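You operate a simulated robot arm through the tools that you are given. There is no shell and no other tool. Be economical: measure what you need, move in short steps, check, and stop when the job is done.

You are at the controls of a simulated two-armed robot. One attempt, no reset.

TASK
Take the red pan on the wooden bench top and put it away on the shelf under the wooden bench. Fetch the red scoop from the shelf under the wooden bench and stand it on the wooden bench top. Take the lid off the powder tin marked "starch" on the wooden bench top and lay it down there. Any order will do. Set down upright: red scoop.

Only the result counts: the job must be done as asked and must still hold three seconds after the hand-in. Knocking over, shifting, dropping, spilling or breaking anything else fails it. Lids that push on must go on centred and level and be pressed home; caps that screw on are set level and turned clockwise until they are tight.

THE ROBOT
Two 7-joint arms with fingered hands on one trunk that stands fixed in place. Base frame: the origin is at the foot of the trunk, x ahead of it, y to its left, z up; the work surface is at about z = 800. Units: mm, degrees, N and s.
The left shoulder is at [70, 139, 1033], the right one opposite. With the tool pointing down near the work surface each hand reaches from about 460 to 840 mm from the base axis, measured 20 degrees to its own side. Payload 3.9 kg a hand.
Tool frame (each hand has its own): the origin (TCP) lies between the finger pads and is the grasp point; the fingertips stand 29 mm ahead of it; z points along the fingers, y is the line along which they close. Largest opening 100 mm; the body of the gripper starts 34 mm behind the TCP. The gripper is a hand of 5 fingers: y runs from the thumb to the fingers, the wrist lies at [-15, -105, -177] in the tool frame, and closing takes about 1.5 s.
Orientation is told as [roll, pitch, yaw] about the base's x, y, z axes, in that order, counted from this pose: with the fingers straight down and the wrist toward the robot, the tool's x, y and z point along [0, 1, 0], [1, 0, 0] and [0, 0, -1] of the base frame.

THE INTERFACE
- The arms move only by the tool drive_tool. It takes "left_targets", "right_targets" or both (then of equal length, played together; a hand with none holds still); each is a list of rows, each a list of 6 numbers: the shift along the base's x, y, z in cm, then the turn, a rotation vector about the base's x, y, z in degrees. In form: [[tx, ty, tz, rx, ry, rz], ...]. A call has 1 to 20 rows; each row is the pose to reach, as a shift and turn from the pose commanded when the call began. "left_grip" and "right_grip" are, for a hand that has rows, the gripper command, from -1 (fully open) to 1 (shut), values between in proportion, set as the call begins (left out, the last holds). Rows are played at 5 a second. More than 50 mm and 8.6 degrees between two rows, or a gripper value outside its range, and nothing of the call is played. A pose out of reach is approached as far as the arm can. The call stops where the force on the tool passes 40 N (or 10 N more than at its start, if that is more) or the arm is blocked; 0.2 s more then pass. The fingers move at their own pace (about 153 mm/s each) and stop on an object; they squeeze with about 25 N. The grip force told is the motor's: it shows also when the fingers shut on nothing. Time passes only in rows, and 0.2 s behind the last, so rows that repeat a pose let the fingers close. The reply holds the time, the measured pose of the TCP, the force on the tool along the base axes, the opening and the grip force, in the units named above and with some noise, with the torque about the TCP (base axes, N m) and any sound that the robot's microphone picked up.
- Cameras (640 x 400 px; columns grow to the right, rows downward): "scene" is now at [133.5, 30.4, 1364.5]; the picture's right is [0.37, -0.93, 0.00], its down [-0.57, -0.23, -0.79] and it looks along [0.73, 0.29, -0.62] (base axes); focal length 322 px, centre (320, 200). "left" rides on the left gripper at [-66, -86, -121] in its tool frame; the picture's right is [-0.76, -0.31, 0.58], its down [0.59, -0.70, 0.40] and it looks along [0.28, 0.64, 0.71] (tool axes); focal length 247 px, centre (320, 200). "right" rides on the right gripper at [65, -86, -121] in its tool frame; the picture's right is [-0.76, 0.31, -0.58], its down [-0.59, -0.70, 0.40] and it looks along [-0.28, 0.64, 0.71] (tool axes); focal length 247 px, centre (320, 200). There is no depth. A picture from a camera that has moved, and an enlarged one, comes with that camera's place and axes in the base frame and with its lens. The place of the scene camera against the robot may be out by one fixed shift of up to 18 mm in any direction.
- grab_frame(camera): a new picture of that camera. The clock stands still meanwhile.
- lift_body(by): slides the trunk up (or, below 0, down) by that many mm; the arms and the scene camera ride with it, the base frame stays. It gives what a move gives, with no picture.
- set_fingers(index, middle, ring, little, thumb_bend, thumb_turn, hand): sets how far each is bent, from 0 (flat) to 1 (curled in); at 0.3 the hand is open as for a grip, at 0.7 the pads meet at the TCP. One left out holds its place. A second passes; each finger stops where it meets its share of the squeeze, and holds until it gets a number again. A gripper value or a shape takes the hand back. It gives what a move gives, with no picture; readings hold the bend of each and the force on index, middle, ring, little, thumb and palm. thumb_turn goes from beside the hand (0) to across from the fingers (1), as for a grip.
- preshape(shape, hand): the hand has 5 fingers and takes this shape, open, in about a second: jaw (thumb against the fingers, like two jaws); tri (thumb and two fingers); tip (a fingertip pinch); poke (one finger out to press); point (the index stretched); flat (the hand flat); cup (the hand cupped); fist (a fist). The gripper value then closes the fingers along that shape, each until it touches; the sizes above hold for jaw. It gives what a move gives, with no picture.
- turn_head(pan, tilt): turns the head with the scene camera to pan (to the left, within 86 degrees either way) and tilt (down, from -29 to 69), counted from straight ahead of the robot. It gives what a move gives.
- inspect(camera, box): a new picture of the part [left, top, right, bottom] of that camera's present view, enlarged. The clock stands still meanwhile.
- sign_off(): hands the job in; it is judged then, once.

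Go step by step. Nothing tells you positions but the pictures and the camera data: compare them with the known pose of the tool, close in by small moves and look again before you grip or let go. The budget is 120 turns and 86 pictures, counting those below and the enlarged ones. Unless the task says otherwise, let go and move clear before handing in.

The tools are called as name(argument=value, ...) on one line, values as JSON. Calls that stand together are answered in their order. drive_tool: Moves the arms, as the interface text tells. Its arguments: {"type":"object","properties":{"left_targets":{"type":"array"},"left_grip":{"type":"number"},"right_targets":{"type":"array"},"right_grip":{"type":"number"}},"required":[]} The other tools are called the same way: lift_body (by) slides the trunk up or down; preshape (shape, hand) gives the hand a shape; set_fingers (index, middle, ring, little, thumb_bend, thumb_turn, hand) moves the fingers one by one; turn_head (pan, tilt) turns the head that bears the scene camera; grab_frame (camera) takes a picture; inspect (camera, box) takes an enlarged picture of a part of a camera's view; sign_off () hands the job in.

At the start:

```text
time: 0.0
left_tool_pos: [466.3, 377.4, 1146.7]
left_ee_rot: [0.0, 0.1, 19.5]
left_contact_force: [-0.1, -0.5, -0.2]
left_moment: [-0.03, -0.01, -0.01]
left_finger_gap: 100.0
left_grasp_force: 0.0
left_shape: jaw
left_bend: [0.3, 0.3, 0.3, 0.3, 0.3, 0.98]
left_finger forces: [0.1, 0.0, 0.0, 0.0, 0.0, 0.0]
right_tool_pos: [517.3, 0.0, 1114.4]
right_ee_rot: [0.0, -0.1, 19.4]
right_contact_force: [-0.1, -0.4, 0.2]
right_moment: [-0.01, 0.02, 0.04]
right_finger_gap: 99.9
right_grasp_force: 0.1
right_shape: jaw
right_bend: [0.3, 0.3, 0.3, 0.3, 0.3, 0.98]
right_finger forces: [0.0, 0.0, 0.0, 0.0, 0.0, 0.1]
trunk travel left (down, up): [-675.0, 165.0]
head pan, tilt: [21.6, 38.0]
```

scene: 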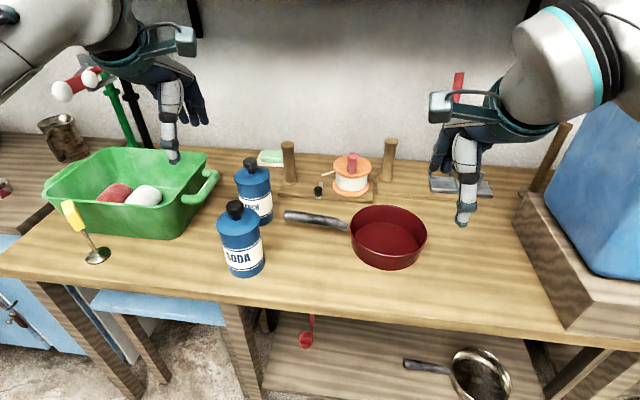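
right: 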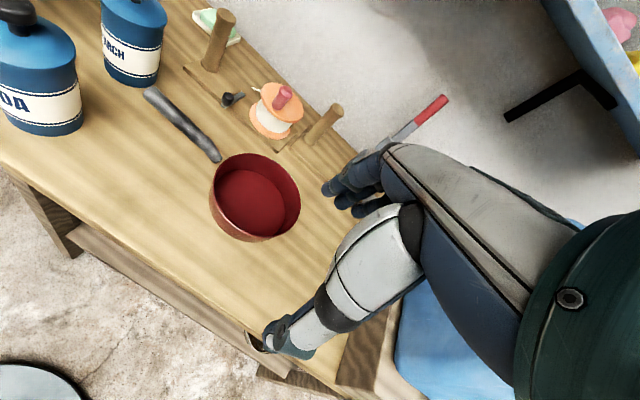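
left: 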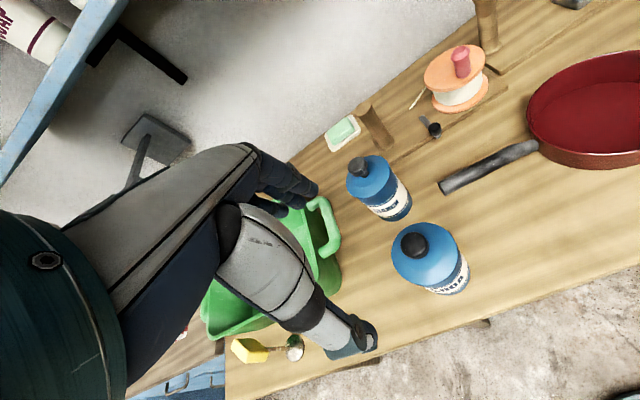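

I see the red pan and the starch tin (the rear blue one) on the bench, and the red scoop and a metal pan on the shelf below. First I'll tilt the head down to look at the shelf, then enlarge that view.

turn_head(pan=12, tilt=60)

inspect(camera="scene", box=[0, 0, 640, 400])

```text
time: 0.9
left_tool_pos: [466.8, 377.4, 1146.0]
left_ee_rot: [0.0, 0.0, 19.5]
left_contact_force: [-0.4, -1.0, 0.4]
left_moment: [0.02, -0.06, 0.03]
left_finger_gap: 99.7
left_grasp_force: 0.1
left_shape: jaw
left_bend: [0.3, 0.3, 0.3, 0.3, 0.3, 0.98]
left_finger forces: [0.0, 0.1, 0.0, 0.0, 0.0, 0.1]
right_tool_pos: [516.9, -0.8, 1114.6]
right_ee_rot: [0.0, -0.1, 19.4]
right_contact_force: [0.5, 1.0, 0.0]
right_moment: [0.0, -0.01, 0.02]
right_finger_gap: 99.5
right_grasp_force: 0.0
right_shape: jaw
right_bend: [0.3, 0.3, 0.3, 0.3, 0.3, 0.98]
right_finger forces: [0.0, 0.0, 0.1, 0.0, 0.1, 0.0]
trunk travel left (down, up): [-675.0, 165.0]
head pan, tilt: [12.0, 60.0]
```

```text
1.00 times, centred on (320, 200) of scene (not enlarged: the box is as wide or as high as the picture)
camera zoom: at [118.5, 12.5, 1334.7], right [0.21, -0.98, 0.0], down [-0.85, -0.18, -0.5], along [0.49, 0.1, -0.87], focal length 322 px, centre (320, 200)
```

zoom: 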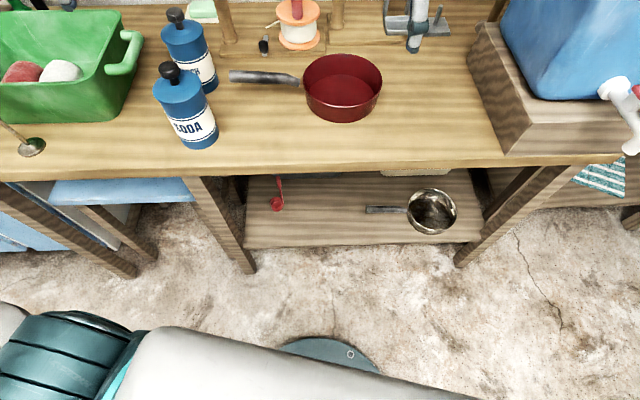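

The scoop sits on the lower shelf near (645, 278), with the shelf at roughly z≈300. I'll look closely at the tins, the scoop and the pan.

inspect(camera="scene", box=[130, 0, 290, 100])

inspect(camera="scene", box=[230, 160, 390, 260])

inspect(camera="left", box=[320, 130, 480, 230])

```text
4.00 times, centred on (210, 50) of scene
camera zoom: at [118.5, 12.5, 1334.7], right [0.21, -0.98, 0.0], down [-0.85, -0.18, -0.5], along [0.49, 0.1, -0.87], focal length 1288 px, centre (760, 800)
```

zoom: 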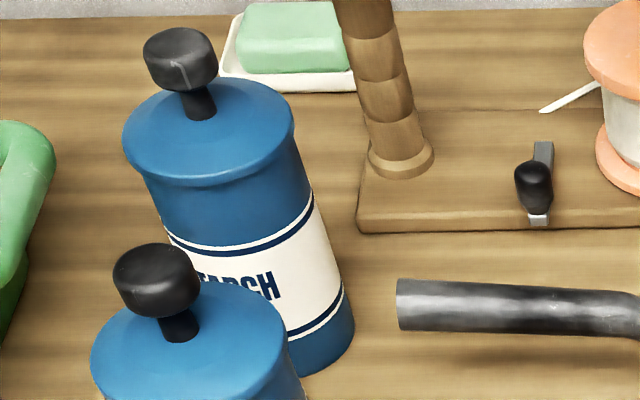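

```text
4.00 times, centred on (310, 210) of scene
camera zoom: at [118.5, 12.5, 1334.7], right [0.21, -0.98, 0.0], down [-0.85, -0.18, -0.5], along [0.49, 0.1, -0.87], focal length 1288 px, centre (360, 160)
```

zoom: 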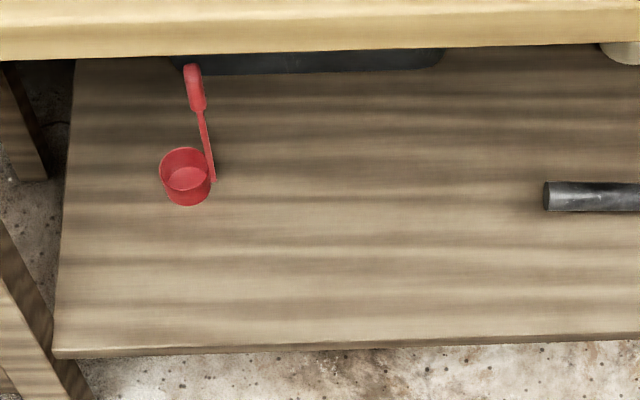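

```text
4.00 times, centred on (400, 180) of left
camera zoom: at [406.7, 285.7, 1266.6], right [-0.04, -0.82, -0.58], down [-0.86, 0.32, -0.4], along [0.51, 0.48, -0.71], focal length 988 px, centre (0, 280)
```

zoom: 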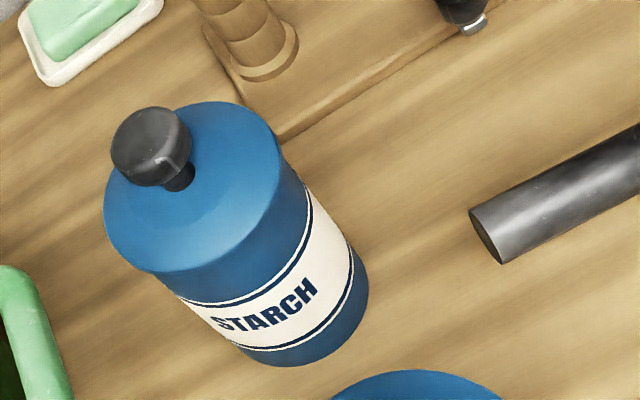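

The scoop stands upright on its cup with the handle vertical. The starch tin is about 95 mm wide, with its knob near (626, 390, 1005). I'll bring the left hand above the knob and look.

drive_tool(left_targets=[[4, 0.3, 0, 0, 0, 0], [8, 0.6, 0, 0, 0, 0], [12, 1, 0, 0, 0, 0], [15.5, 1.2, -2, 0, 0, 0], [15.5, 1.2, -5.5, 0, 0, 0]], left_grip=-1)

grab_frame(camera="left")

turn_head(pan=22, tilt=38)

grab_frame(camera="scene")

```text
time: 2.1
left_tool_pos: [623.2, 387.3, 1092.1]
left_ee_rot: [0.1, -0.2, 19.5]
left_contact_force: [0.5, 0.3, -0.9]
left_moment: [0.01, -0.01, 0.0]
left_finger_gap: 99.9
left_grasp_force: 0.0
left_shape: jaw
left_bend: [0.3, 0.3, 0.3, 0.3, 0.3, 0.98]
left_finger forces: [0.0, 0.0, 0.0, 0.0, 0.0, 0.1]
right_tool_pos: [516.2, 1.4, 1115.8]
right_ee_rot: [0.0, -0.1, 19.4]
right_contact_force: [-0.2, 0.6, 0.2]
right_moment: [-0.04, 0.02, -0.01]
right_finger_gap: 99.8
right_grasp_force: 0.0
right_shape: jaw
right_bend: [0.3, 0.3, 0.3, 0.3, 0.3, 0.98]
right_finger forces: [0.1, 0.0, 0.1, 0.0, 0.1, 0.0]
trunk travel left (down, up): [-675.0, 165.0]
head pan, tilt: [12.0, 60.0]
```

```text
78 pictures are left
camera left: at [562.4, 296.7, 1212.9], right [-0.04, -0.82, -0.58], down [-0.86, 0.32, -0.4], along [0.51, 0.48, -0.71], focal length 247 px, centre (320, 200)
```

left: 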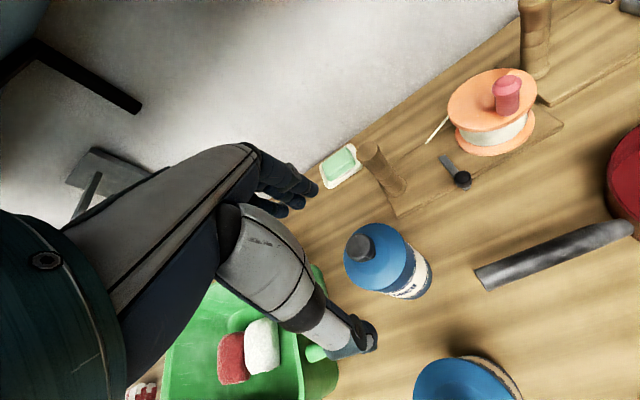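

```text
time: 2.9
left_tool_pos: [622.0, 386.7, 1091.2]
left_ee_rot: [0.0, 0.0, 19.6]
left_contact_force: [0.5, 0.6, 0.9]
left_moment: [0.0, 0.01, -0.02]
left_finger_gap: 100.0
left_grasp_force: 0.1
left_shape: jaw
left_bend: [0.3, 0.3, 0.3, 0.3, 0.3, 0.98]
left_finger forces: [0.1, 0.0, 0.0, 0.0, 0.1, 0.0]
right_tool_pos: [516.8, -0.2, 1114.2]
right_ee_rot: [0.0, -0.1, 19.4]
right_contact_force: [0.2, 0.7, 0.4]
right_moment: [-0.03, -0.02, 0.02]
right_finger_gap: 99.8
right_grasp_force: 0.1
right_shape: jaw
right_bend: [0.3, 0.3, 0.3, 0.3, 0.3, 0.98]
right_finger forces: [0.0, 0.1, 0.1, 0.0, 0.0, 0.0]
trunk travel left (down, up): [-675.0, 165.0]
head pan, tilt: [22.0, 38.0]
```

```text
77 pictures are left
camera scene: at [133.3, 30.9, 1364.3], right [0.37, -0.93, 0.0], down [-0.57, -0.23, -0.79], along [0.73, 0.29, -0.62], focal length 322 px, centre (320, 200)
```

scene: 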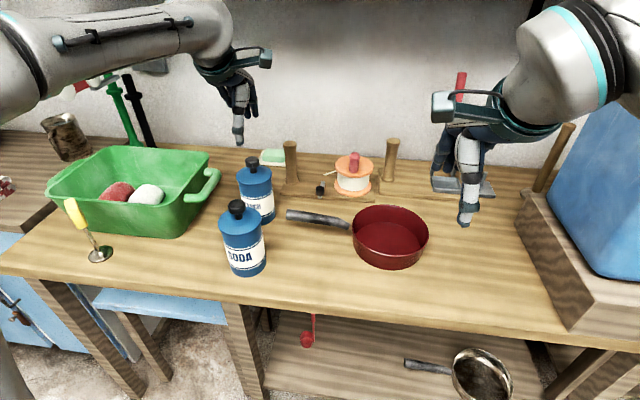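

Triangulating from the two left views puts the knob at about (656, 409, 970). I'll move over it and lower the hand partway.

drive_tool(left_targets=[[3.4, 2.0, 0, 0, 0, 0], [3.4, 2.0, -4, 0, 0, 0], [3.4, 2.0, -6.5, 0, 0, 0]])

grab_frame(camera="left")

inspect(camera="scene", box=[180, 90, 340, 190])

```text
time: 3.7
left_tool_pos: [656.0, 406.0, 1024.9]
left_ee_rot: [0.0, 0.0, 19.6]
left_contact_force: [1.4, 0.1, 0.1]
left_moment: [0.02, 0.01, 0.01]
left_finger_gap: 100.1
left_grasp_force: 0.0
left_shape: jaw
left_bend: [0.3, 0.3, 0.3, 0.3, 0.3, 0.98]
left_finger forces: [0.0, 0.0, 0.0, 0.1, 0.1, 0.0]
right_tool_pos: [518.7, -0.6, 1114.3]
right_ee_rot: [-0.1, -0.1, 19.4]
right_contact_force: [-0.7, -0.4, 0.8]
right_moment: [0.0, -0.03, -0.01]
right_finger_gap: 99.8
right_grasp_force: 0.2
right_shape: jaw
right_bend: [0.3, 0.3, 0.3, 0.3, 0.3, 0.98]
right_finger forces: [0.0, 0.0, 0.0, 0.0, 0.1, 0.1]
trunk travel left (down, up): [-675.0, 165.0]
head pan, tilt: [22.0, 38.0]
```

```text
76 pictures are left
camera left: at [596.1, 316.2, 1145.9], right [-0.04, -0.82, -0.58], down [-0.86, 0.32, -0.4], along [0.51, 0.48, -0.71], focal length 247 px, centre (320, 200)
```

left: 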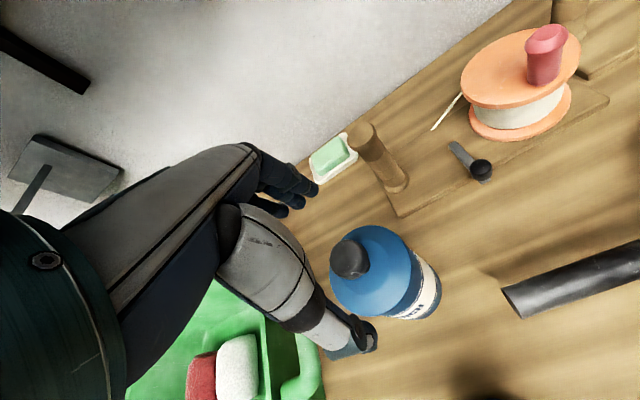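

```text
4.00 times, centred on (260, 140) of scene
camera zoom: at [134.0, 31.0, 1364.4], right [0.37, -0.93, 0.0], down [-0.57, -0.23, -0.79], along [0.73, 0.3, -0.62], focal length 1288 px, centre (560, 440)
```

zoom: 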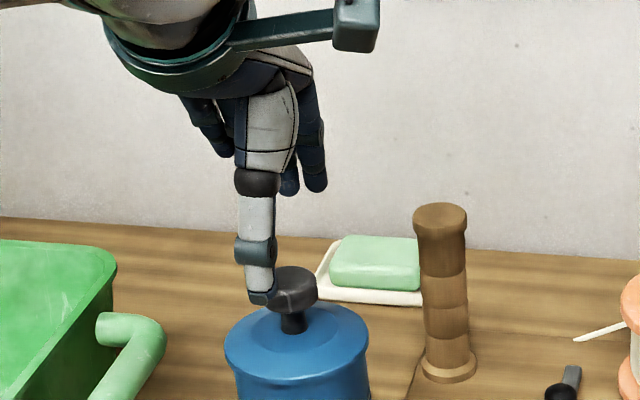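

The knob lies under the hand at about (655, 408, 970). I'll lower until the pads flank it and check before closing.

drive_tool(left_targets=[[0, 0.2, -2, 0, 0, 0], [0, 0.2, -4, 0, 0, 0]])

inspect(camera="left", box=[240, 180, 480, 330])

inspect(camera="scene", box=[200, 110, 320, 185])

```text
time: 4.3
left_tool_pos: [656.0, 408.7, 985.3]
left_ee_rot: [0.0, -0.1, 19.4]
left_contact_force: [-0.1, 0.1, -0.8]
left_moment: [0.0, -0.01, 0.0]
left_finger_gap: 99.9
left_grasp_force: 0.1
left_shape: jaw
left_bend: [0.3, 0.3, 0.3, 0.3, 0.3, 0.98]
left_finger forces: [0.0, 0.0, 0.0, 0.0, 0.1, 0.0]
right_tool_pos: [517.0, 0.0, 1114.2]
right_ee_rot: [-0.1, -0.1, 19.4]
right_contact_force: [-0.1, -0.3, 0.3]
right_moment: [-0.04, -0.02, 0.0]
right_finger_gap: 99.7
right_grasp_force: 0.1
right_shape: jaw
right_bend: [0.3, 0.3, 0.3, 0.3, 0.3, 0.98]
right_finger forces: [0.0, 0.1, 0.1, 0.0, 0.0, 0.0]
trunk travel left (down, up): [-675.0, 165.0]
head pan, tilt: [22.0, 38.0]
```

```text
2.67 times, centred on (360, 255) of left
camera zoom: at [596.3, 318.1, 1106.1], right [-0.04, -0.82, -0.58], down [-0.86, 0.32, -0.4], along [0.51, 0.48, -0.71], focal length 659 px, centre (213, 53)
```

zoom: 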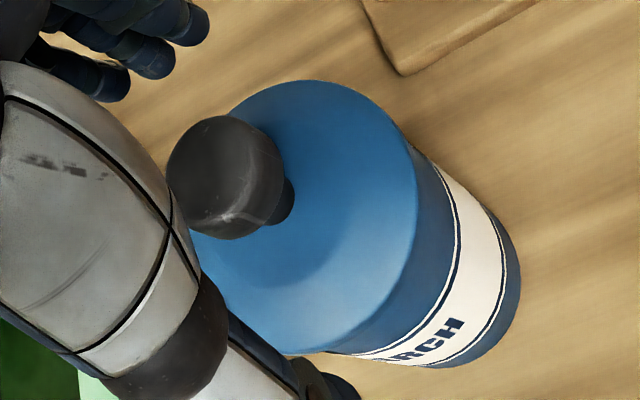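

```text
5.33 times, centred on (260, 148) of scene
camera zoom: at [133.9, 31.0, 1364.3], right [0.37, -0.93, 0.0], down [-0.57, -0.23, -0.79], along [0.73, 0.3, -0.62], focal length 1717 px, centre (640, 480)
```

zoom: 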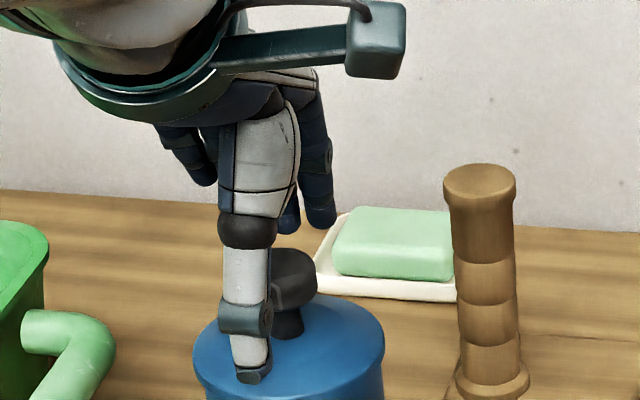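

The knob is centred under the TCP, about 12 mm ahead of it. I'll lower 3 mm and close.

drive_tool(left_targets=[[0, 0, -0.3, 0, 0, 0], [0, 0, -0.3, 0, 0, 0], [0, 0, -0.3, 0, 0, 0], [0, 0, -0.3, 0, 0, 0], [0, 0, -0.3, 0, 0, 0], [0, 0, -0.3, 0, 0, 0], [0, 0, -0.3, 0, 0, 0], [0, 0, -0.3, 0, 0, 0]], left_grip=1)

inspect(camera="scene", box=[200, 110, 320, 185])

```text
time: 6.1
left_tool_pos: [655.1, 407.5, 981.8]
left_ee_rot: [0.0, 0.0, 19.4]
left_contact_force: [0.7, 0.5, 0.2]
left_moment: [0.07, -0.1, 0.01]
left_finger_gap: 22.8
left_grasp_force: 25.0
left_shape: jaw
left_bend: [0.56, 0.54, 0.72, 0.6, 0.5, 1.0]
left_finger forces: [13.5, 8.4, 0.0, 0.0, 21.4, 0.0]
right_tool_pos: [517.4, -0.4, 1114.5]
right_ee_rot: [0.0, -0.1, 19.4]
right_contact_force: [0.0, 0.0, -0.8]
right_moment: [0.01, 0.02, -0.01]
right_finger_gap: 99.6
right_grasp_force: 0.1
right_shape: jaw
right_bend: [0.3, 0.3, 0.3, 0.3, 0.3, 0.98]
right_finger forces: [0.0, 0.1, 0.0, 0.0, 0.0, 0.0]
trunk travel left (down, up): [-675.0, 165.0]
head pan, tilt: [22.0, 38.0]
```

```text
5.33 times, centred on (260, 148) of scene
camera zoom: at [133.4, 31.0, 1364.4], right [0.37, -0.93, 0.0], down [-0.57, -0.23, -0.79], along [0.73, 0.3, -0.62], focal length 1717 px, centre (640, 480)
```

zoom: 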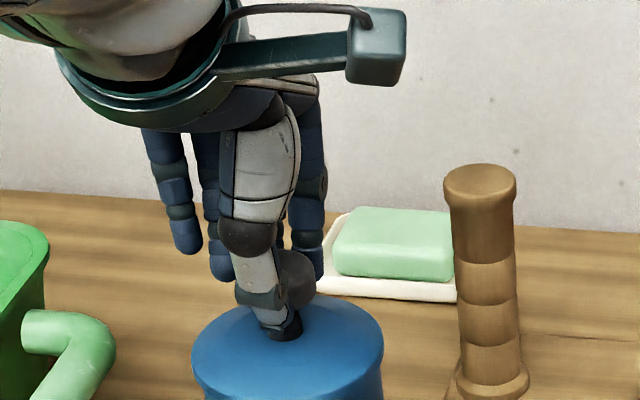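

Index, middle and thumb hold the knob. I'll pull straight up slowly.

drive_tool(left_targets=[[0, 0, 0.5, 0, 0, 0], [0, 0, 1, 0, 0, 0], [0, 0, 1.5, 0, 0, 0], [0, 0, 2.2, 0, 0, 0], [0, 0, 3, 0, 0, 0]])

inspect(camera="scene", box=[180, 110, 340, 210])

```text
time: 7.3
left_tool_pos: [655.7, 410.2, 1011.8]
left_ee_rot: [-0.1, 0.0, 19.3]
left_contact_force: [-0.5, -0.3, -2.7]
left_moment: [-0.01, 0.0, -0.02]
left_finger_gap: 22.4
left_grasp_force: 24.9
left_shape: jaw
left_bend: [0.56, 0.54, 0.72, 0.6, 0.5, 1.0]
left_finger forces: [13.4, 7.5, 0.0, 0.0, 21.6, 0.0]
right_tool_pos: [518.7, 0.3, 1114.2]
right_ee_rot: [-0.1, -0.2, 19.4]
right_contact_force: [0.7, -0.1, 0.1]
right_moment: [0.0, 0.03, 0.01]
right_finger_gap: 99.6
right_grasp_force: 0.0
right_shape: jaw
right_bend: [0.3, 0.3, 0.3, 0.3, 0.3, 0.98]
right_finger forces: [0.0, 0.1, 0.0, 0.0, 0.1, 0.0]
trunk travel left (down, up): [-675.0, 165.0]
head pan, tilt: [22.0, 38.0]
```

```text
4.00 times, centred on (260, 160) of scene
camera zoom: at [133.7, 31.1, 1364.3], right [0.37, -0.93, 0.0], down [-0.57, -0.23, -0.79], along [0.73, 0.3, -0.62], focal length 1288 px, centre (560, 360)
```

zoom: 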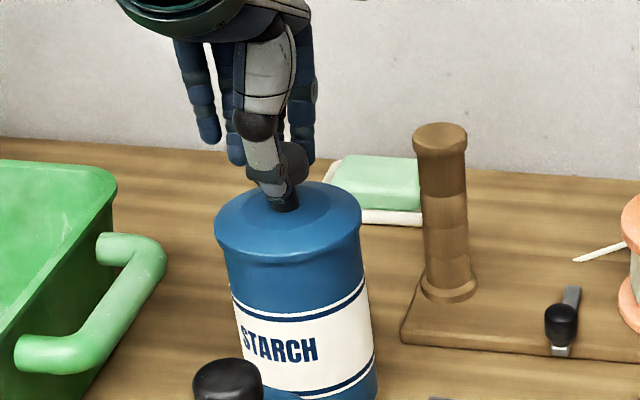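

The force is small, so I need to see whether only the lid came up or the whole tin.

inspect(camera="scene", box=[180, 140, 340, 240])

grab_frame(camera="left")

```text
4.00 times, centred on (260, 190) of scene
camera zoom: at [133.7, 31.1, 1364.3], right [0.37, -0.93, 0.0], down [-0.57, -0.23, -0.79], along [0.73, 0.3, -0.62], focal length 1288 px, centre (560, 240)
```

zoom: 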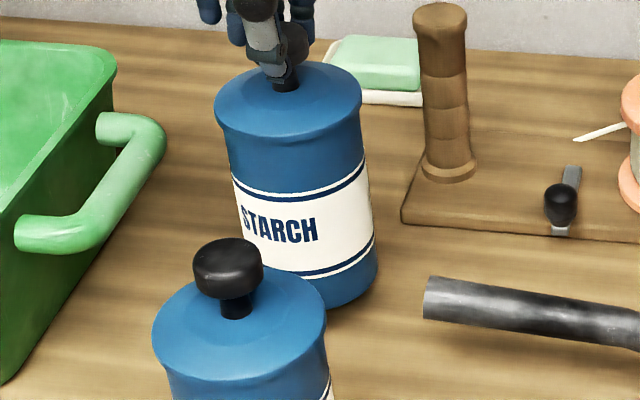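

```text
69 pictures are left
camera left: at [596.5, 319.7, 1133.1], right [-0.04, -0.82, -0.58], down [-0.86, 0.32, -0.4], along [0.51, 0.48, -0.71], focal length 247 px, centre (320, 200)
```

left: 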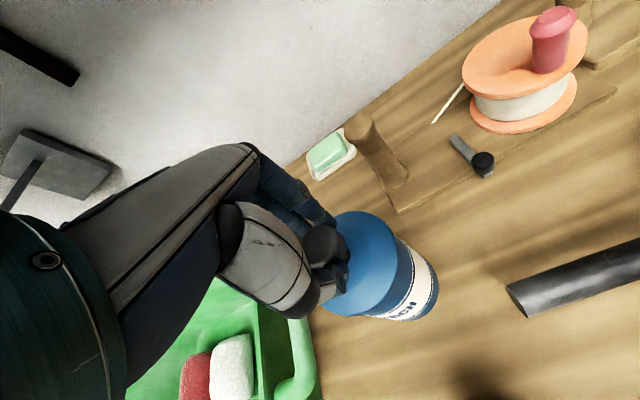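

It's ambiguous, so I'll raise another 3 cm and compare.

drive_tool(left_targets=[[0, 0, 1, 0, 0, 0], [0, 0, 2, 0, 0, 0], [0, 0, 3, 0, 0, 0]])

inspect(camera="scene", box=[180, 140, 340, 240])

```text
time: 8.1
left_tool_pos: [655.0, 411.2, 1042.5]
left_ee_rot: [0.0, 0.0, 19.5]
left_contact_force: [0.1, 0.1, -2.8]
left_moment: [-0.01, -0.01, 0.02]
left_finger_gap: 23.0
left_grasp_force: 24.9
left_shape: jaw
left_bend: [0.56, 0.54, 0.72, 0.6, 0.5, 1.0]
left_finger forces: [13.6, 7.6, 0.1, 0.0, 21.6, 0.1]
right_tool_pos: [516.1, 0.6, 1113.2]
right_ee_rot: [0.0, -0.2, 19.4]
right_contact_force: [1.1, -0.5, 0.1]
right_moment: [0.01, 0.01, -0.03]
right_finger_gap: 100.2
right_grasp_force: 0.0
right_shape: jaw
right_bend: [0.3, 0.3, 0.3, 0.3, 0.3, 0.98]
right_finger forces: [0.1, 0.1, 0.1, 0.1, 0.1, 0.1]
trunk travel left (down, up): [-675.0, 165.0]
head pan, tilt: [22.0, 38.0]
```

```text
4.00 times, centred on (260, 190) of scene
camera zoom: at [133.4, 31.1, 1364.4], right [0.37, -0.93, 0.0], down [-0.57, -0.23, -0.79], along [0.73, 0.3, -0.62], focal length 1288 px, centre (560, 240)
```

zoom: 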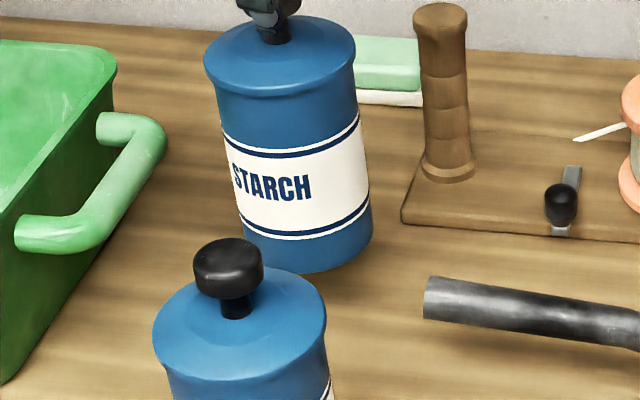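

The whole tin came up with the lid, so the other hand will have to hold the body. The pan handle blocks that approach now, so I'll set the tin back in its place and do the pan first.

drive_tool(left_targets=[[0, 0, -2, 0, 0, 0], [0, 0, -4, 0, 0, 0], [0, 0, -5.2, 0, 0, 0], [0, 0, -5.7, 0, 0, 0], [0, 0, -5.95, 0, 0, 0]])

inspect(camera="scene", box=[180, 140, 340, 240])

```text
time: 9.3
left_tool_pos: [655.2, 410.6, 982.5]
left_ee_rot: [0.0, -0.1, 19.5]
left_contact_force: [-0.4, 0.2, -1.5]
left_moment: [0.02, 0.02, 0.02]
left_finger_gap: 22.7
left_grasp_force: 25.1
left_shape: jaw
left_bend: [0.56, 0.54, 0.72, 0.6, 0.5, 1.0]
left_finger forces: [13.4, 7.7, 0.0, 0.0, 21.7, 0.1]
right_tool_pos: [517.1, -0.7, 1113.7]
right_ee_rot: [0.0, -0.2, 19.4]
right_contact_force: [-0.6, -0.2, 0.3]
right_moment: [0.0, 0.03, 0.0]
right_finger_gap: 99.7
right_grasp_force: 0.1
right_shape: jaw
right_bend: [0.3, 0.3, 0.3, 0.3, 0.3, 0.98]
right_finger forces: [0.0, 0.1, 0.0, 0.0, 0.0, 0.0]
trunk travel left (down, up): [-675.0, 165.0]
head pan, tilt: [22.0, 38.0]
```

```text
4.00 times, centred on (260, 190) of scene
camera zoom: at [133.3, 30.9, 1364.4], right [0.37, -0.93, 0.0], down [-0.57, -0.23, -0.79], along [0.73, 0.3, -0.62], focal length 1288 px, centre (560, 240)
```

zoom: 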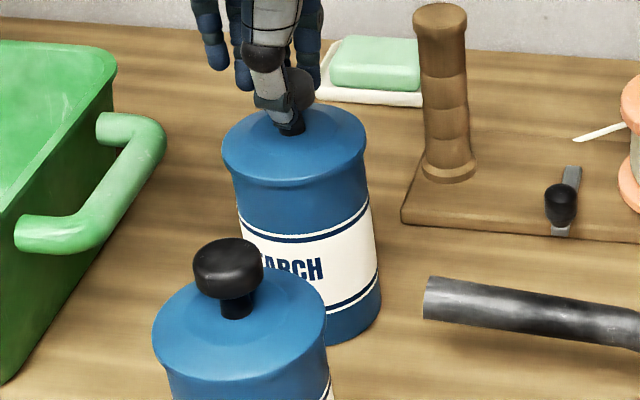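

The tin is down in its place. I'll press 1 mm, release, and rise clear.

drive_tool(left_targets=[[0, 0, -0.08, 0, 0, 0]])

drive_tool(left_targets=[[0, 0, 0, 0, 0, 0], [0, 0, 0, 0, 0, 0], [0, 0, 0, 0, 0, 0], [0, 0, 0, 0, 0, 0], [0, 0, 0, 0, 0, 0], [0, 0, 0, 0, 0, 0], [0, 0, 3, 0, 0, 0], [0, 0, 7, 0, 0, 0], [0, 0, 11, 0, 0, 0]], left_grip=-1)

grab_frame(camera="scene")

```text
time: 9.7
left_tool_pos: [653.9, 410.5, 982.5]
left_ee_rot: [0.1, -0.1, 19.4]
left_contact_force: [0.4, -0.4, 1.5]
left_moment: [0.02, -0.02, 0.0]
left_finger_gap: 22.8
left_grasp_force: 24.6
left_shape: jaw
left_bend: [0.56, 0.54, 0.72, 0.6, 0.5, 1.0]
left_finger forces: [13.9, 7.6, 0.0, 0.0, 22.2, 0.0]
right_tool_pos: [517.4, -0.0, 1114.1]
right_ee_rot: [-0.1, -0.1, 19.5]
right_contact_force: [0.3, 0.6, 0.1]
right_moment: [-0.05, -0.02, -0.01]
right_finger_gap: 99.7
right_grasp_force: 0.0
right_shape: jaw
right_bend: [0.3, 0.3, 0.3, 0.3, 0.3, 0.98]
right_finger forces: [0.0, 0.0, 0.0, 0.1, 0.1, 0.0]
trunk travel left (down, up): [-675.0, 165.0]
head pan, tilt: [22.0, 38.0]
```

```text
time: 11.7
left_tool_pos: [653.1, 409.4, 1092.0]
left_ee_rot: [0.0, 0.0, 19.5]
left_contact_force: [-0.5, 0.4, 0.0]
left_moment: [-0.02, -0.03, -0.02]
left_finger_gap: 99.7
left_grasp_force: 0.2
left_shape: jaw
left_bend: [0.3, 0.3, 0.3, 0.3, 0.3, 0.98]
left_finger forces: [0.0, 0.0, 0.0, 0.1, 0.0, 0.1]
right_tool_pos: [516.5, 0.4, 1114.5]
right_ee_rot: [0.0, 0.0, 19.4]
right_contact_force: [-0.8, 0.0, -0.3]
right_moment: [0.01, -0.03, 0.0]
right_finger_gap: 99.9
right_grasp_force: 0.1
right_shape: jaw
right_bend: [0.3, 0.3, 0.3, 0.3, 0.3, 0.98]
right_finger forces: [0.0, 0.0, 0.1, 0.0, 0.0, 0.1]
trunk travel left (down, up): [-675.0, 165.0]
head pan, tilt: [22.0, 38.0]
```

```text
66 pictures are left
camera scene: at [132.7, 30.4, 1364.4], right [0.37, -0.93, 0.0], down [-0.57, -0.23, -0.79], along [0.73, 0.3, -0.62], focal length 322 px, centre (320, 200)
```

scene: 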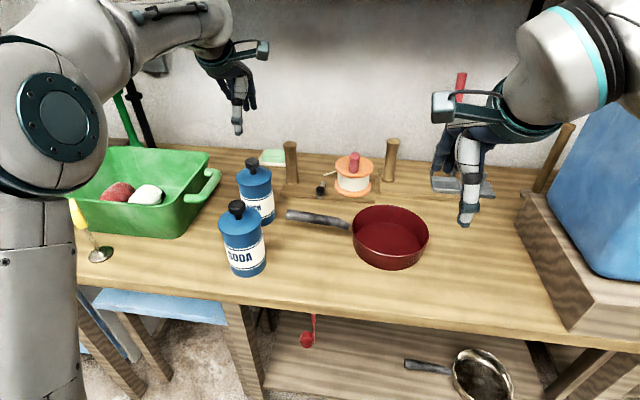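

The bench is undisturbed. Next I'll retract both hands to the near side of the bench edge so the trunk can go down.

drive_tool(left_targets=[[-4, -1, 1, 0, 0, 0], [-8, -2, 2, 0, 0, 0], [-12, -3, 3, 0, 0, 0], [-16, -4, 4, 0, 0, 0], [-20, -5, 5, 0, 0, 0], [-24, -6, 6, 0, 0, 0], [-28, -7, 6, 0, 0, 0]], right_targets=[[-2, -2, 3, 0, 0, 0], [-4, -4, 6, 0, 0, 0], [-6, -6, 9, 0, 0, 0], [-8, -8, 12, 0, 0, 0], [-10, -10, 15, 0, 0, 0], [-12, -12, 17, 0, 0, 0], [-14, -14, 19, 0, 0, 0]])

turn_head(pan=12, tilt=60)

grab_frame(camera="scene")

```text
time: 13.3
left_tool_pos: [425.3, 413.0, 1160.6]
left_ee_rot: [-0.7, -0.3, 19.6]
left_contact_force: [-2.1, -0.3, 1.9]
left_moment: [-0.01, -0.15, 0.0]
left_finger_gap: 100.0
left_grasp_force: 0.1
left_shape: jaw
left_bend: [0.3, 0.3, 0.3, 0.3, 0.3, 0.98]
left_finger forces: [0.0, 0.1, 0.0, 0.1, 0.0, 0.0]
left hand out of reach, approached as far as the arm can: row 5, 6, 7
right_tool_pos: [353.8, -112.8, 1268.0]
right_ee_rot: [2.7, -4.3, 14.6]
right_contact_force: [-0.8, -0.7, -1.0]
right_moment: [0.08, -0.11, -0.03]
right_finger_gap: 100.0
right_grasp_force: 0.1
right_shape: jaw
right_bend: [0.3, 0.3, 0.3, 0.3, 0.3, 0.98]
right_finger forces: [0.1, 0.1, 0.0, 0.0, 0.0, 0.0]
right hand out of reach, approached as far as the arm can: row 4, 5, 6, 7
trunk travel left (down, up): [-675.0, 165.0]
head pan, tilt: [22.0, 38.0]
```

```text
time: 14.2
left_tool_pos: [433.3, 415.6, 1155.5]
left_ee_rot: [-0.5, 0.5, 19.7]
left_contact_force: [0.1, -0.3, 1.0]
left_moment: [0.02, 0.01, 0.02]
left_finger_gap: 99.6
left_grasp_force: 0.0
left_shape: jaw
left_bend: [0.3, 0.3, 0.3, 0.3, 0.3, 0.98]
left_finger forces: [0.0, 0.0, 0.1, 0.0, 0.0, 0.0]
right_tool_pos: [365.3, -107.1, 1266.1]
right_ee_rot: [2.5, -3.8, 14.8]
right_contact_force: [0.7, 0.5, -0.1]
right_moment: [0.03, 0.01, 0.0]
right_finger_gap: 99.8
right_grasp_force: 0.0
right_shape: jaw
right_bend: [0.3, 0.3, 0.3, 0.3, 0.3, 0.98]
right_finger forces: [0.0, 0.0, 0.1, 0.1, 0.0, 0.0]
trunk travel left (down, up): [-675.0, 165.0]
head pan, tilt: [12.0, 60.0]
```

```text
65 pictures are left
camera scene: at [120.8, 13.4, 1334.5], right [0.21, -0.98, 0.0], down [-0.85, -0.18, -0.5], along [0.49, 0.1, -0.87], focal length 322 px, centre (320, 200)
```

scene: 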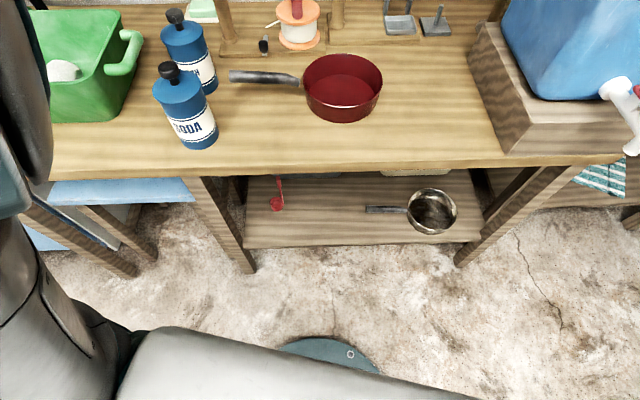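

At this height the hands can't retract enough; they can come nearer when held lower relative to the shoulders. I'll raise the trunk, then bring the hands lower and nearer in front of the bench.

lift_body(by=160)

drive_tool(left_targets=[[0, 0, -4, 0, 0, 0], [0, 0, -8, 0, 0, 0], [0, 0, -12, 0, 0, 0], [0, 0, -16, 0, 0, 0]], right_targets=[[0, -2, -5, 0, 0, 0], [0, -4, -10, 0, 0, 0], [0, -6, -15, 0, 0, 0], [0, -8, -20, 0, 0, 0]])

```text
time: 16.0
left_tool_pos: [431.7, 414.7, 1317.2]
left_ee_rot: [-0.7, 0.1, 19.5]
left_contact_force: [-0.1, 0.1, 0.6]
left_moment: [0.01, 0.01, 0.01]
left_finger_gap: 99.9
left_grasp_force: 0.0
left_shape: jaw
left_bend: [0.3, 0.3, 0.3, 0.3, 0.3, 0.98]
left_finger forces: [0.0, 0.0, 0.1, 0.0, 0.0, 0.1]
right_tool_pos: [359.9, -110.0, 1426.6]
right_ee_rot: [2.7, -4.1, 14.7]
right_contact_force: [0.4, 0.0, 0.7]
right_moment: [-0.02, -0.01, 0.01]
right_finger_gap: 100.0
right_grasp_force: 0.1
right_shape: jaw
right_bend: [0.3, 0.3, 0.3, 0.3, 0.3, 0.98]
right_finger forces: [0.1, 0.0, 0.0, 0.0, 0.0, 0.0]
trunk travel left (down, up): [-835.0, 5.0]
head pan, tilt: [12.0, 60.0]
```

```text
refused: row 1 steps farther than a row can; nothing moved
```

I'll resend with shorter steps.

drive_tool(left_targets=[[0, 0, -4, 0, 0, 0], [0, 0, -8, 0, 0, 0], [0, 0, -12, 0, 0, 0], [0, 0, -16, 0, 0, 0]], right_targets=[[0, -2, -4, 0, 0, 0], [0, -4, -8, 0, 0, 0], [0, -6, -12, 0, 0, 0], [0, -8, -16, 0, 0, 0]])

```text
time: 17.0
left_tool_pos: [435.5, 410.6, 1159.5]
left_ee_rot: [0.1, 0.0, 19.5]
left_contact_force: [-0.2, 0.0, -0.2]
left_moment: [0.02, 0.04, 0.0]
left_finger_gap: 99.8
left_grasp_force: 0.0
left_shape: jaw
left_bend: [0.3, 0.3, 0.3, 0.3, 0.3, 0.98]
left_finger forces: [0.0, 0.0, 0.1, 0.0, 0.1, 0.1]
right_tool_pos: [359.8, -188.4, 1267.3]
right_ee_rot: [2.6, -4.1, 14.8]
right_contact_force: [1.0, 0.4, -0.7]
right_moment: [0.0, 0.04, 0.0]
right_finger_gap: 99.7
right_grasp_force: 0.1
right_shape: jaw
right_bend: [0.3, 0.3, 0.3, 0.3, 0.3, 0.98]
right_finger forces: [0.1, 0.0, 0.0, 0.0, 0.1, 0.0]
trunk travel left (down, up): [-835.0, 5.0]
head pan, tilt: [12.0, 60.0]
```

Both hands respond normally. I'll bring the left hand to about (350, 300) and lower both in front of the bench.

drive_tool(left_targets=[[-2, -3, -2, 0, 0, 0], [-4, -6, -4, 0, 0, 0], [-6, -9, -6, 0, 0, 0], [-8, -11, -9, 0, 0, 0], [-8.5, -11, -13, 0, 0, 0], [-8.5, -11, -17, 0, 0, 0]], right_targets=[[0, 0, -4, 0, 0, 0], [0, 0, -8, 0, 0, 0], [0, 0, -12, 0, 0, 0], [0, 0, -16, 0, 0, 0], [0, 0, -20, 0, 0, 0], [0, 0, -24, 0, 0, 0]])

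grab_frame(camera="scene")

```text
time: 18.4
left_tool_pos: [410.4, 329.0, 988.2]
left_ee_rot: [-1.9, -0.1, 19.9]
left_contact_force: [0.1, -0.6, -0.1]
left_moment: [0.02, 0.01, -0.03]
left_finger_gap: 100.1
left_grasp_force: 0.0
left_shape: jaw
left_bend: [0.3, 0.3, 0.3, 0.3, 0.3, 0.98]
left_finger forces: [0.0, 0.1, 0.0, 0.0, 0.0, 0.0]
left hand out of reach, approached as far as the arm can: row 1, 2, 3, 4, 5, 6
right_tool_pos: [430.0, -203.9, 1023.4]
right_ee_rot: [2.8, -4.0, 14.8]
right_contact_force: [-0.6, -0.1, -0.1]
right_moment: [0.01, -0.01, 0.0]
right_finger_gap: 100.0
right_grasp_force: 0.1
right_shape: jaw
right_bend: [0.3, 0.3, 0.3, 0.3, 0.3, 0.98]
right_finger forces: [0.0, 0.0, 0.1, 0.0, 0.0, 0.0]
right hand out of reach, approached as far as the arm can: row 2, 3, 4, 5, 6
trunk travel left (down, up): [-835.0, 5.0]
head pan, tilt: [12.0, 60.0]
```

```text
64 pictures are left
camera scene: at [122.1, 13.1, 1494.5], right [0.21, -0.98, 0.0], down [-0.85, -0.18, -0.5], along [0.49, 0.1, -0.87], focal length 322 px, centre (320, 200)
```

scene: 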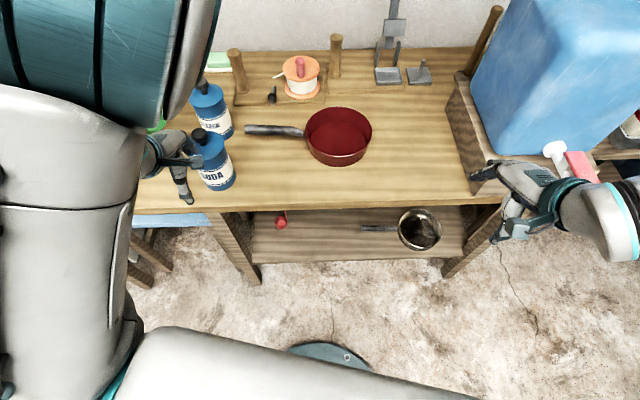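

The left hand is near the soda tin, so I'll turn it away while retracting; that puts its wrist to the side. Then I'll lower it in front of the bench, with the right hand going straight down in its clear spot.

drive_tool(left_targets=[[-0.5, 0, 1, 0, 0, -8], [-1, 0, 1.5, 0, 0, -16], [-2, 0, 1.5, 0, 0, -24], [-3, 0, 1.5, 0, 0, -32], [-4, -0.5, 1.5, 0, 0, -40], [-5, -1, 1.5, 0, 0, -48], [-6, -2, 1, 0, 0, -56], [-7, -2.5, 0, 0, 0, -64], [-8, -3, -1, 0, 0, -72], [-9, -3, -2, 0, 0, -78]], right_targets=[[0, 0, -2, 0, 0, 0], [0, 0, -4, 0, 0, 0], [0, 0, -6, 0, 0, 0], [0, 0, -8, 0, 0, 0], [0, 0, -10, 0, 0, 0], [0, 0, -12, 0, 0, 0], [0, 0, -14, 0, 0, 0], [0, 0, -16, 0, 0, 0], [0, 0, -18, 0, 0, 0], [0, 0, -20, 0, 0, 0]])

grab_frame(camera="scene")

```text
time: 20.6
left_tool_pos: [316.6, 300.9, 964.7]
left_ee_rot: [-0.1, 0.0, -58.7]
left_contact_force: [-0.4, -0.3, 0.1]
left_moment: [-0.02, 0.0, 0.01]
left_finger_gap: 99.9
left_grasp_force: 0.0
left_shape: jaw
left_bend: [0.3, 0.3, 0.3, 0.3, 0.3, 0.98]
left_finger forces: [0.1, 0.2, 0.1, 0.1, 0.0, 0.1]
right_tool_pos: [428.4, -203.2, 827.5]
right_ee_rot: [2.6, -4.2, 14.8]
right_contact_force: [-0.3, 0.7, -0.2]
right_moment: [0.04, -0.01, -0.01]
right_finger_gap: 100.2
right_grasp_force: 0.1
right_shape: jaw
right_bend: [0.3, 0.3, 0.3, 0.3, 0.3, 0.98]
right_finger forces: [0.1, 0.0, 0.0, 0.0, 0.0, 0.0]
trunk travel left (down, up): [-835.0, 5.0]
head pan, tilt: [12.0, 60.0]
```

```text
63 pictures are left
camera scene: at [119.0, 13.5, 1494.6], right [0.21, -0.98, 0.0], down [-0.85, -0.18, -0.5], along [0.49, 0.1, -0.87], focal length 322 px, centre (320, 200)
```

scene: 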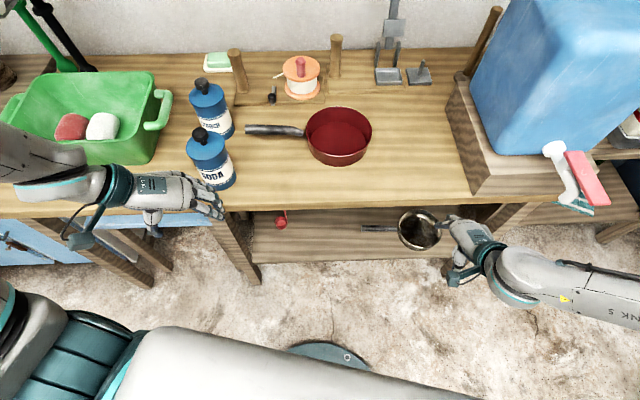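

Both hands are clear in front of the bench. I'll lower the left hand and turn it back to face the bench.

drive_tool(left_targets=[[0, 0, -4, 0, 0, 0], [0, 0, -8, 0, 0, 0], [0, 0, -12, 0, 0, 0], [0, 0, -16, 0, 0, 0], [0, 0, -20, 0, 0, 0], [0, 0, -22, 0, 0, 8], [0, 0, -23, 0, 0, 16], [0, 0, -23, 0, 0, 24], [0, 0, -23, 0, 0, 32], [0, 0, -23, 0, 0, 40], [0, 0, -23, 0, 0, 48], [0, 0, -23, 0, 0, 56], [0, 0, -23, 0, 0, 64], [0, 0, -23, 0, 0, 72]])

grab_frame(camera="scene")

```text
time: 23.6
left_tool_pos: [317.1, 300.7, 734.8]
left_ee_rot: [0.0, 0.0, 13.5]
left_contact_force: [-0.8, -0.1, 0.5]
left_moment: [-0.04, -0.04, -0.01]
left_finger_gap: 99.9
left_grasp_force: 0.1
left_shape: jaw
left_bend: [0.3, 0.3, 0.3, 0.3, 0.3, 0.98]
left_finger forces: [0.0, 0.1, 0.0, 0.1, 0.1, 0.0]
right_tool_pos: [428.2, -203.8, 826.4]
right_ee_rot: [2.7, -4.1, 14.7]
right_contact_force: [0.0, -0.1, -0.2]
right_moment: [0.01, -0.02, -0.01]
right_finger_gap: 100.0
right_grasp_force: 0.0
right_shape: jaw
right_bend: [0.3, 0.3, 0.3, 0.3, 0.3, 0.98]
right_finger forces: [0.0, 0.0, 0.0, 0.0, 0.1, 0.0]
trunk travel left (down, up): [-835.0, 5.0]
head pan, tilt: [12.0, 60.0]
```

```text
62 pictures are left
camera scene: at [118.1, 12.4, 1494.7], right [0.21, -0.98, 0.0], down [-0.85, -0.18, -0.5], along [0.49, 0.1, -0.87], focal length 322 px, centre (320, 200)
```

scene: 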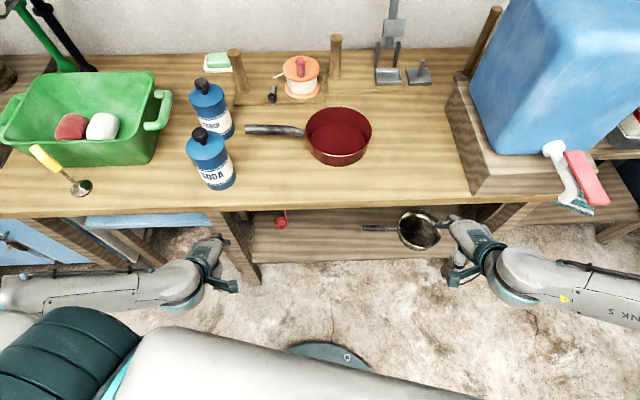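

Both hands now clear the bench front, so the trunk can go down.

lift_body(by=-450)

turn_head(pan=12, tilt=45)

grab_frame(camera="scene")

grab_frame(camera="left")

```text
refused: -450 is not a number from -400 to 400
```

```text
time: 24.4
left_tool_pos: [317.7, 300.2, 734.7]
left_ee_rot: [-0.1, 0.0, 13.3]
left_contact_force: [0.9, -0.5, 0.5]
left_moment: [-0.04, 0.0, 0.03]
left_finger_gap: 99.7
left_grasp_force: 0.1
left_shape: jaw
left_bend: [0.3, 0.3, 0.3, 0.3, 0.3, 0.98]
left_finger forces: [0.0, 0.1, 0.0, 0.0, 0.0, 0.0]
right_tool_pos: [427.7, -204.4, 826.9]
right_ee_rot: [2.7, -4.2, 14.6]
right_contact_force: [-0.1, 0.1, -0.9]
right_moment: [0.0, 0.02, 0.01]
right_finger_gap: 99.7
right_grasp_force: 0.1
right_shape: jaw
right_bend: [0.3, 0.3, 0.3, 0.3, 0.3, 0.98]
right_finger forces: [0.0, 0.0, 0.0, 0.0, 0.1, 0.1]
trunk travel left (down, up): [-835.0, 5.0]
head pan, tilt: [12.0, 45.0]
```

```text
61 pictures are left
camera scene: at [132.7, 15.5, 1514.1], right [0.21, -0.98, 0.0], down [-0.69, -0.15, -0.71], along [0.69, 0.15, -0.71], focal length 322 px, centre (320, 200)
```

scene: 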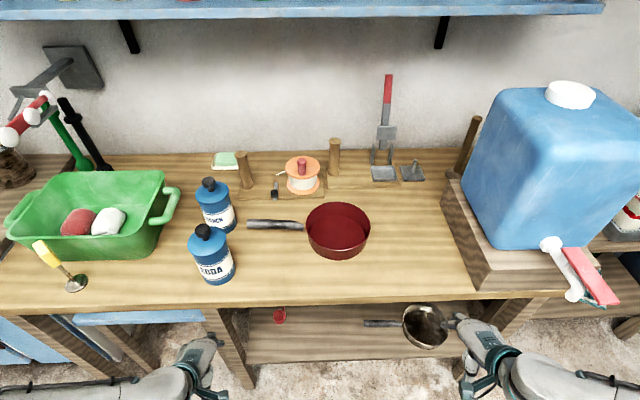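

```text
60 pictures are left
camera left: at [249.0, 216.3, 855.5], right [-0.12, -0.81, -0.58], down [-0.82, 0.41, -0.4], along [0.56, 0.42, -0.71], focal length 247 px, centre (320, 200)
```

left: 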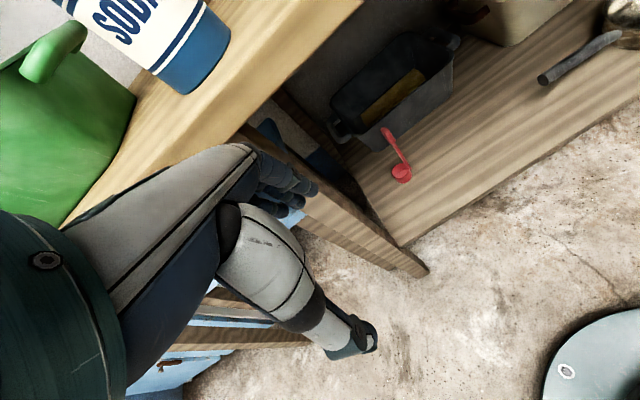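

The limit is 400 a call, so I'll go down 400.

lift_body(by=-400)

grab_frame(camera="scene")

grab_frame(camera="left")

```text
time: 28.2
left_tool_pos: [317.3, 299.7, 335.8]
left_ee_rot: [-0.1, 0.0, 13.4]
left_contact_force: [-0.3, 0.2, 0.0]
left_moment: [-0.01, -0.01, -0.01]
left_finger_gap: 99.9
left_grasp_force: 0.0
left_shape: jaw
left_bend: [0.3, 0.3, 0.3, 0.3, 0.3, 0.98]
left_finger forces: [0.0, 0.0, 0.0, 0.0, 0.1, 0.0]
right_tool_pos: [428.3, -202.6, 427.3]
right_ee_rot: [2.7, -4.1, 14.8]
right_contact_force: [0.0, 0.1, 0.6]
right_moment: [0.01, 0.01, 0.02]
right_finger_gap: 99.9
right_grasp_force: 0.1
right_shape: jaw
right_bend: [0.3, 0.3, 0.3, 0.3, 0.3, 0.98]
right_finger forces: [0.1, 0.0, 0.1, 0.1, 0.1, 0.1]
trunk travel left (down, up): [-435.0, 405.0]
head pan, tilt: [12.0, 45.0]
```

```text
59 pictures are left
camera scene: at [132.7, 15.5, 1114.2], right [0.21, -0.98, 0.0], down [-0.69, -0.15, -0.71], along [0.69, 0.15, -0.71], focal length 322 px, centre (320, 200)
```

scene: 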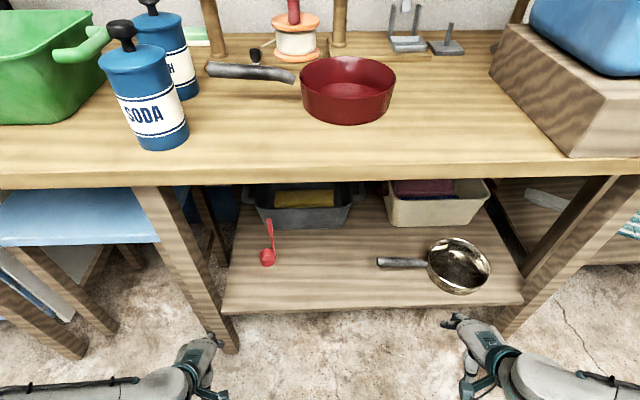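

```text
58 pictures are left
camera left: at [249.0, 216.3, 455.6], right [-0.12, -0.81, -0.58], down [-0.82, 0.41, -0.4], along [0.56, 0.42, -0.71], focal length 247 px, centre (320, 200)
```

left: 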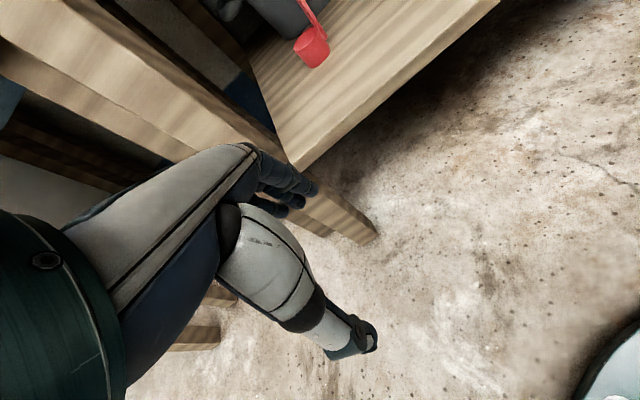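

The scoop's cup is at about (650, 287, 289), and its handle top is near (660, 268, 448) with the tray behind it around x≈800. I'll bring the left hand in under the bench right of the scoop, yawed so the wrist stays clear of the leg.

drive_tool(left_targets=[[1, -3.5, 3.3, 0, 0, 5], [2, -7, 6.5, 0, 0, 10], [4, -10, 9.6, 0, 0, 15], [8, -12, 9.6, 0, 0, 20], [12.5, -12, 9.6, 0, 0, 22], [17, -12, 9.6, 0, 0, 22], [21.5, -12, 9.6, 0, 0, 22], [26, -12, 9.6, 0, 0, 22]])

grab_frame(camera="scene")

grab_frame(camera="left")

```text
time: 30.0
left_tool_pos: [440.7, 244.8, 415.9]
left_ee_rot: [-0.1, -0.1, 35.4]
left_contact_force: [0.6, -0.6, -0.3]
left_moment: [-0.01, 0.01, -0.01]
left_finger_gap: 99.8
left_grasp_force: 0.1
left_shape: jaw
left_bend: [0.3, 0.3, 0.3, 0.3, 0.3, 0.98]
left_finger forces: [0.0, 0.0, 0.0, 0.1, 0.0, 0.0]
left hand out of reach, approached as far as the arm can: row 5, 6, 7, 8
right_tool_pos: [427.4, -204.2, 427.4]
right_ee_rot: [2.7, -4.1, 14.6]
right_contact_force: [0.0, -0.3, -0.2]
right_moment: [-0.03, -0.01, 0.0]
right_finger_gap: 99.8
right_grasp_force: 0.0
right_shape: jaw
right_bend: [0.3, 0.3, 0.3, 0.3, 0.3, 0.98]
right_finger forces: [0.1, 0.0, 0.0, 0.1, 0.0, 0.0]
trunk travel left (down, up): [-435.0, 405.0]
head pan, tilt: [12.0, 45.0]
```

```text
57 pictures are left
camera scene: at [132.7, 15.4, 1114.2], right [0.21, -0.98, 0.0], down [-0.69, -0.15, -0.71], along [0.69, 0.15, -0.71], focal length 322 px, centre (320, 200)
```

scene: 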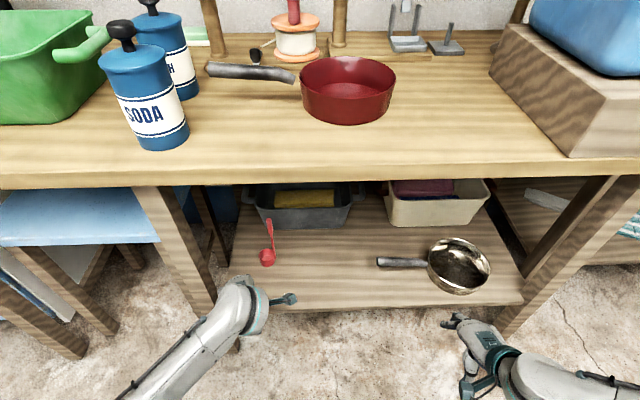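

```text
56 pictures are left
camera left: at [408.6, 142.2, 536.4], right [0.19, -0.8, -0.58], down [-0.91, 0.07, -0.4], along [0.36, 0.6, -0.71], focal length 247 px, centre (320, 200)
```

left: 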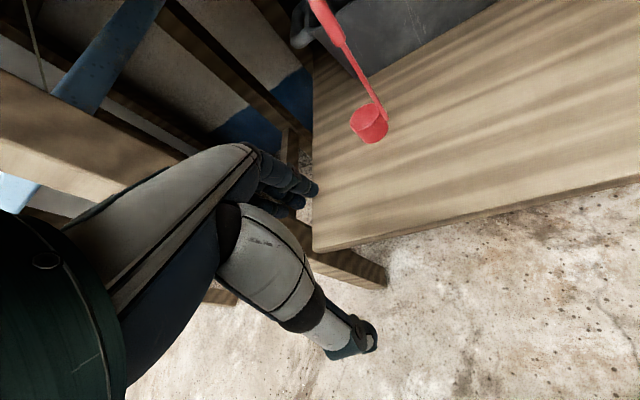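

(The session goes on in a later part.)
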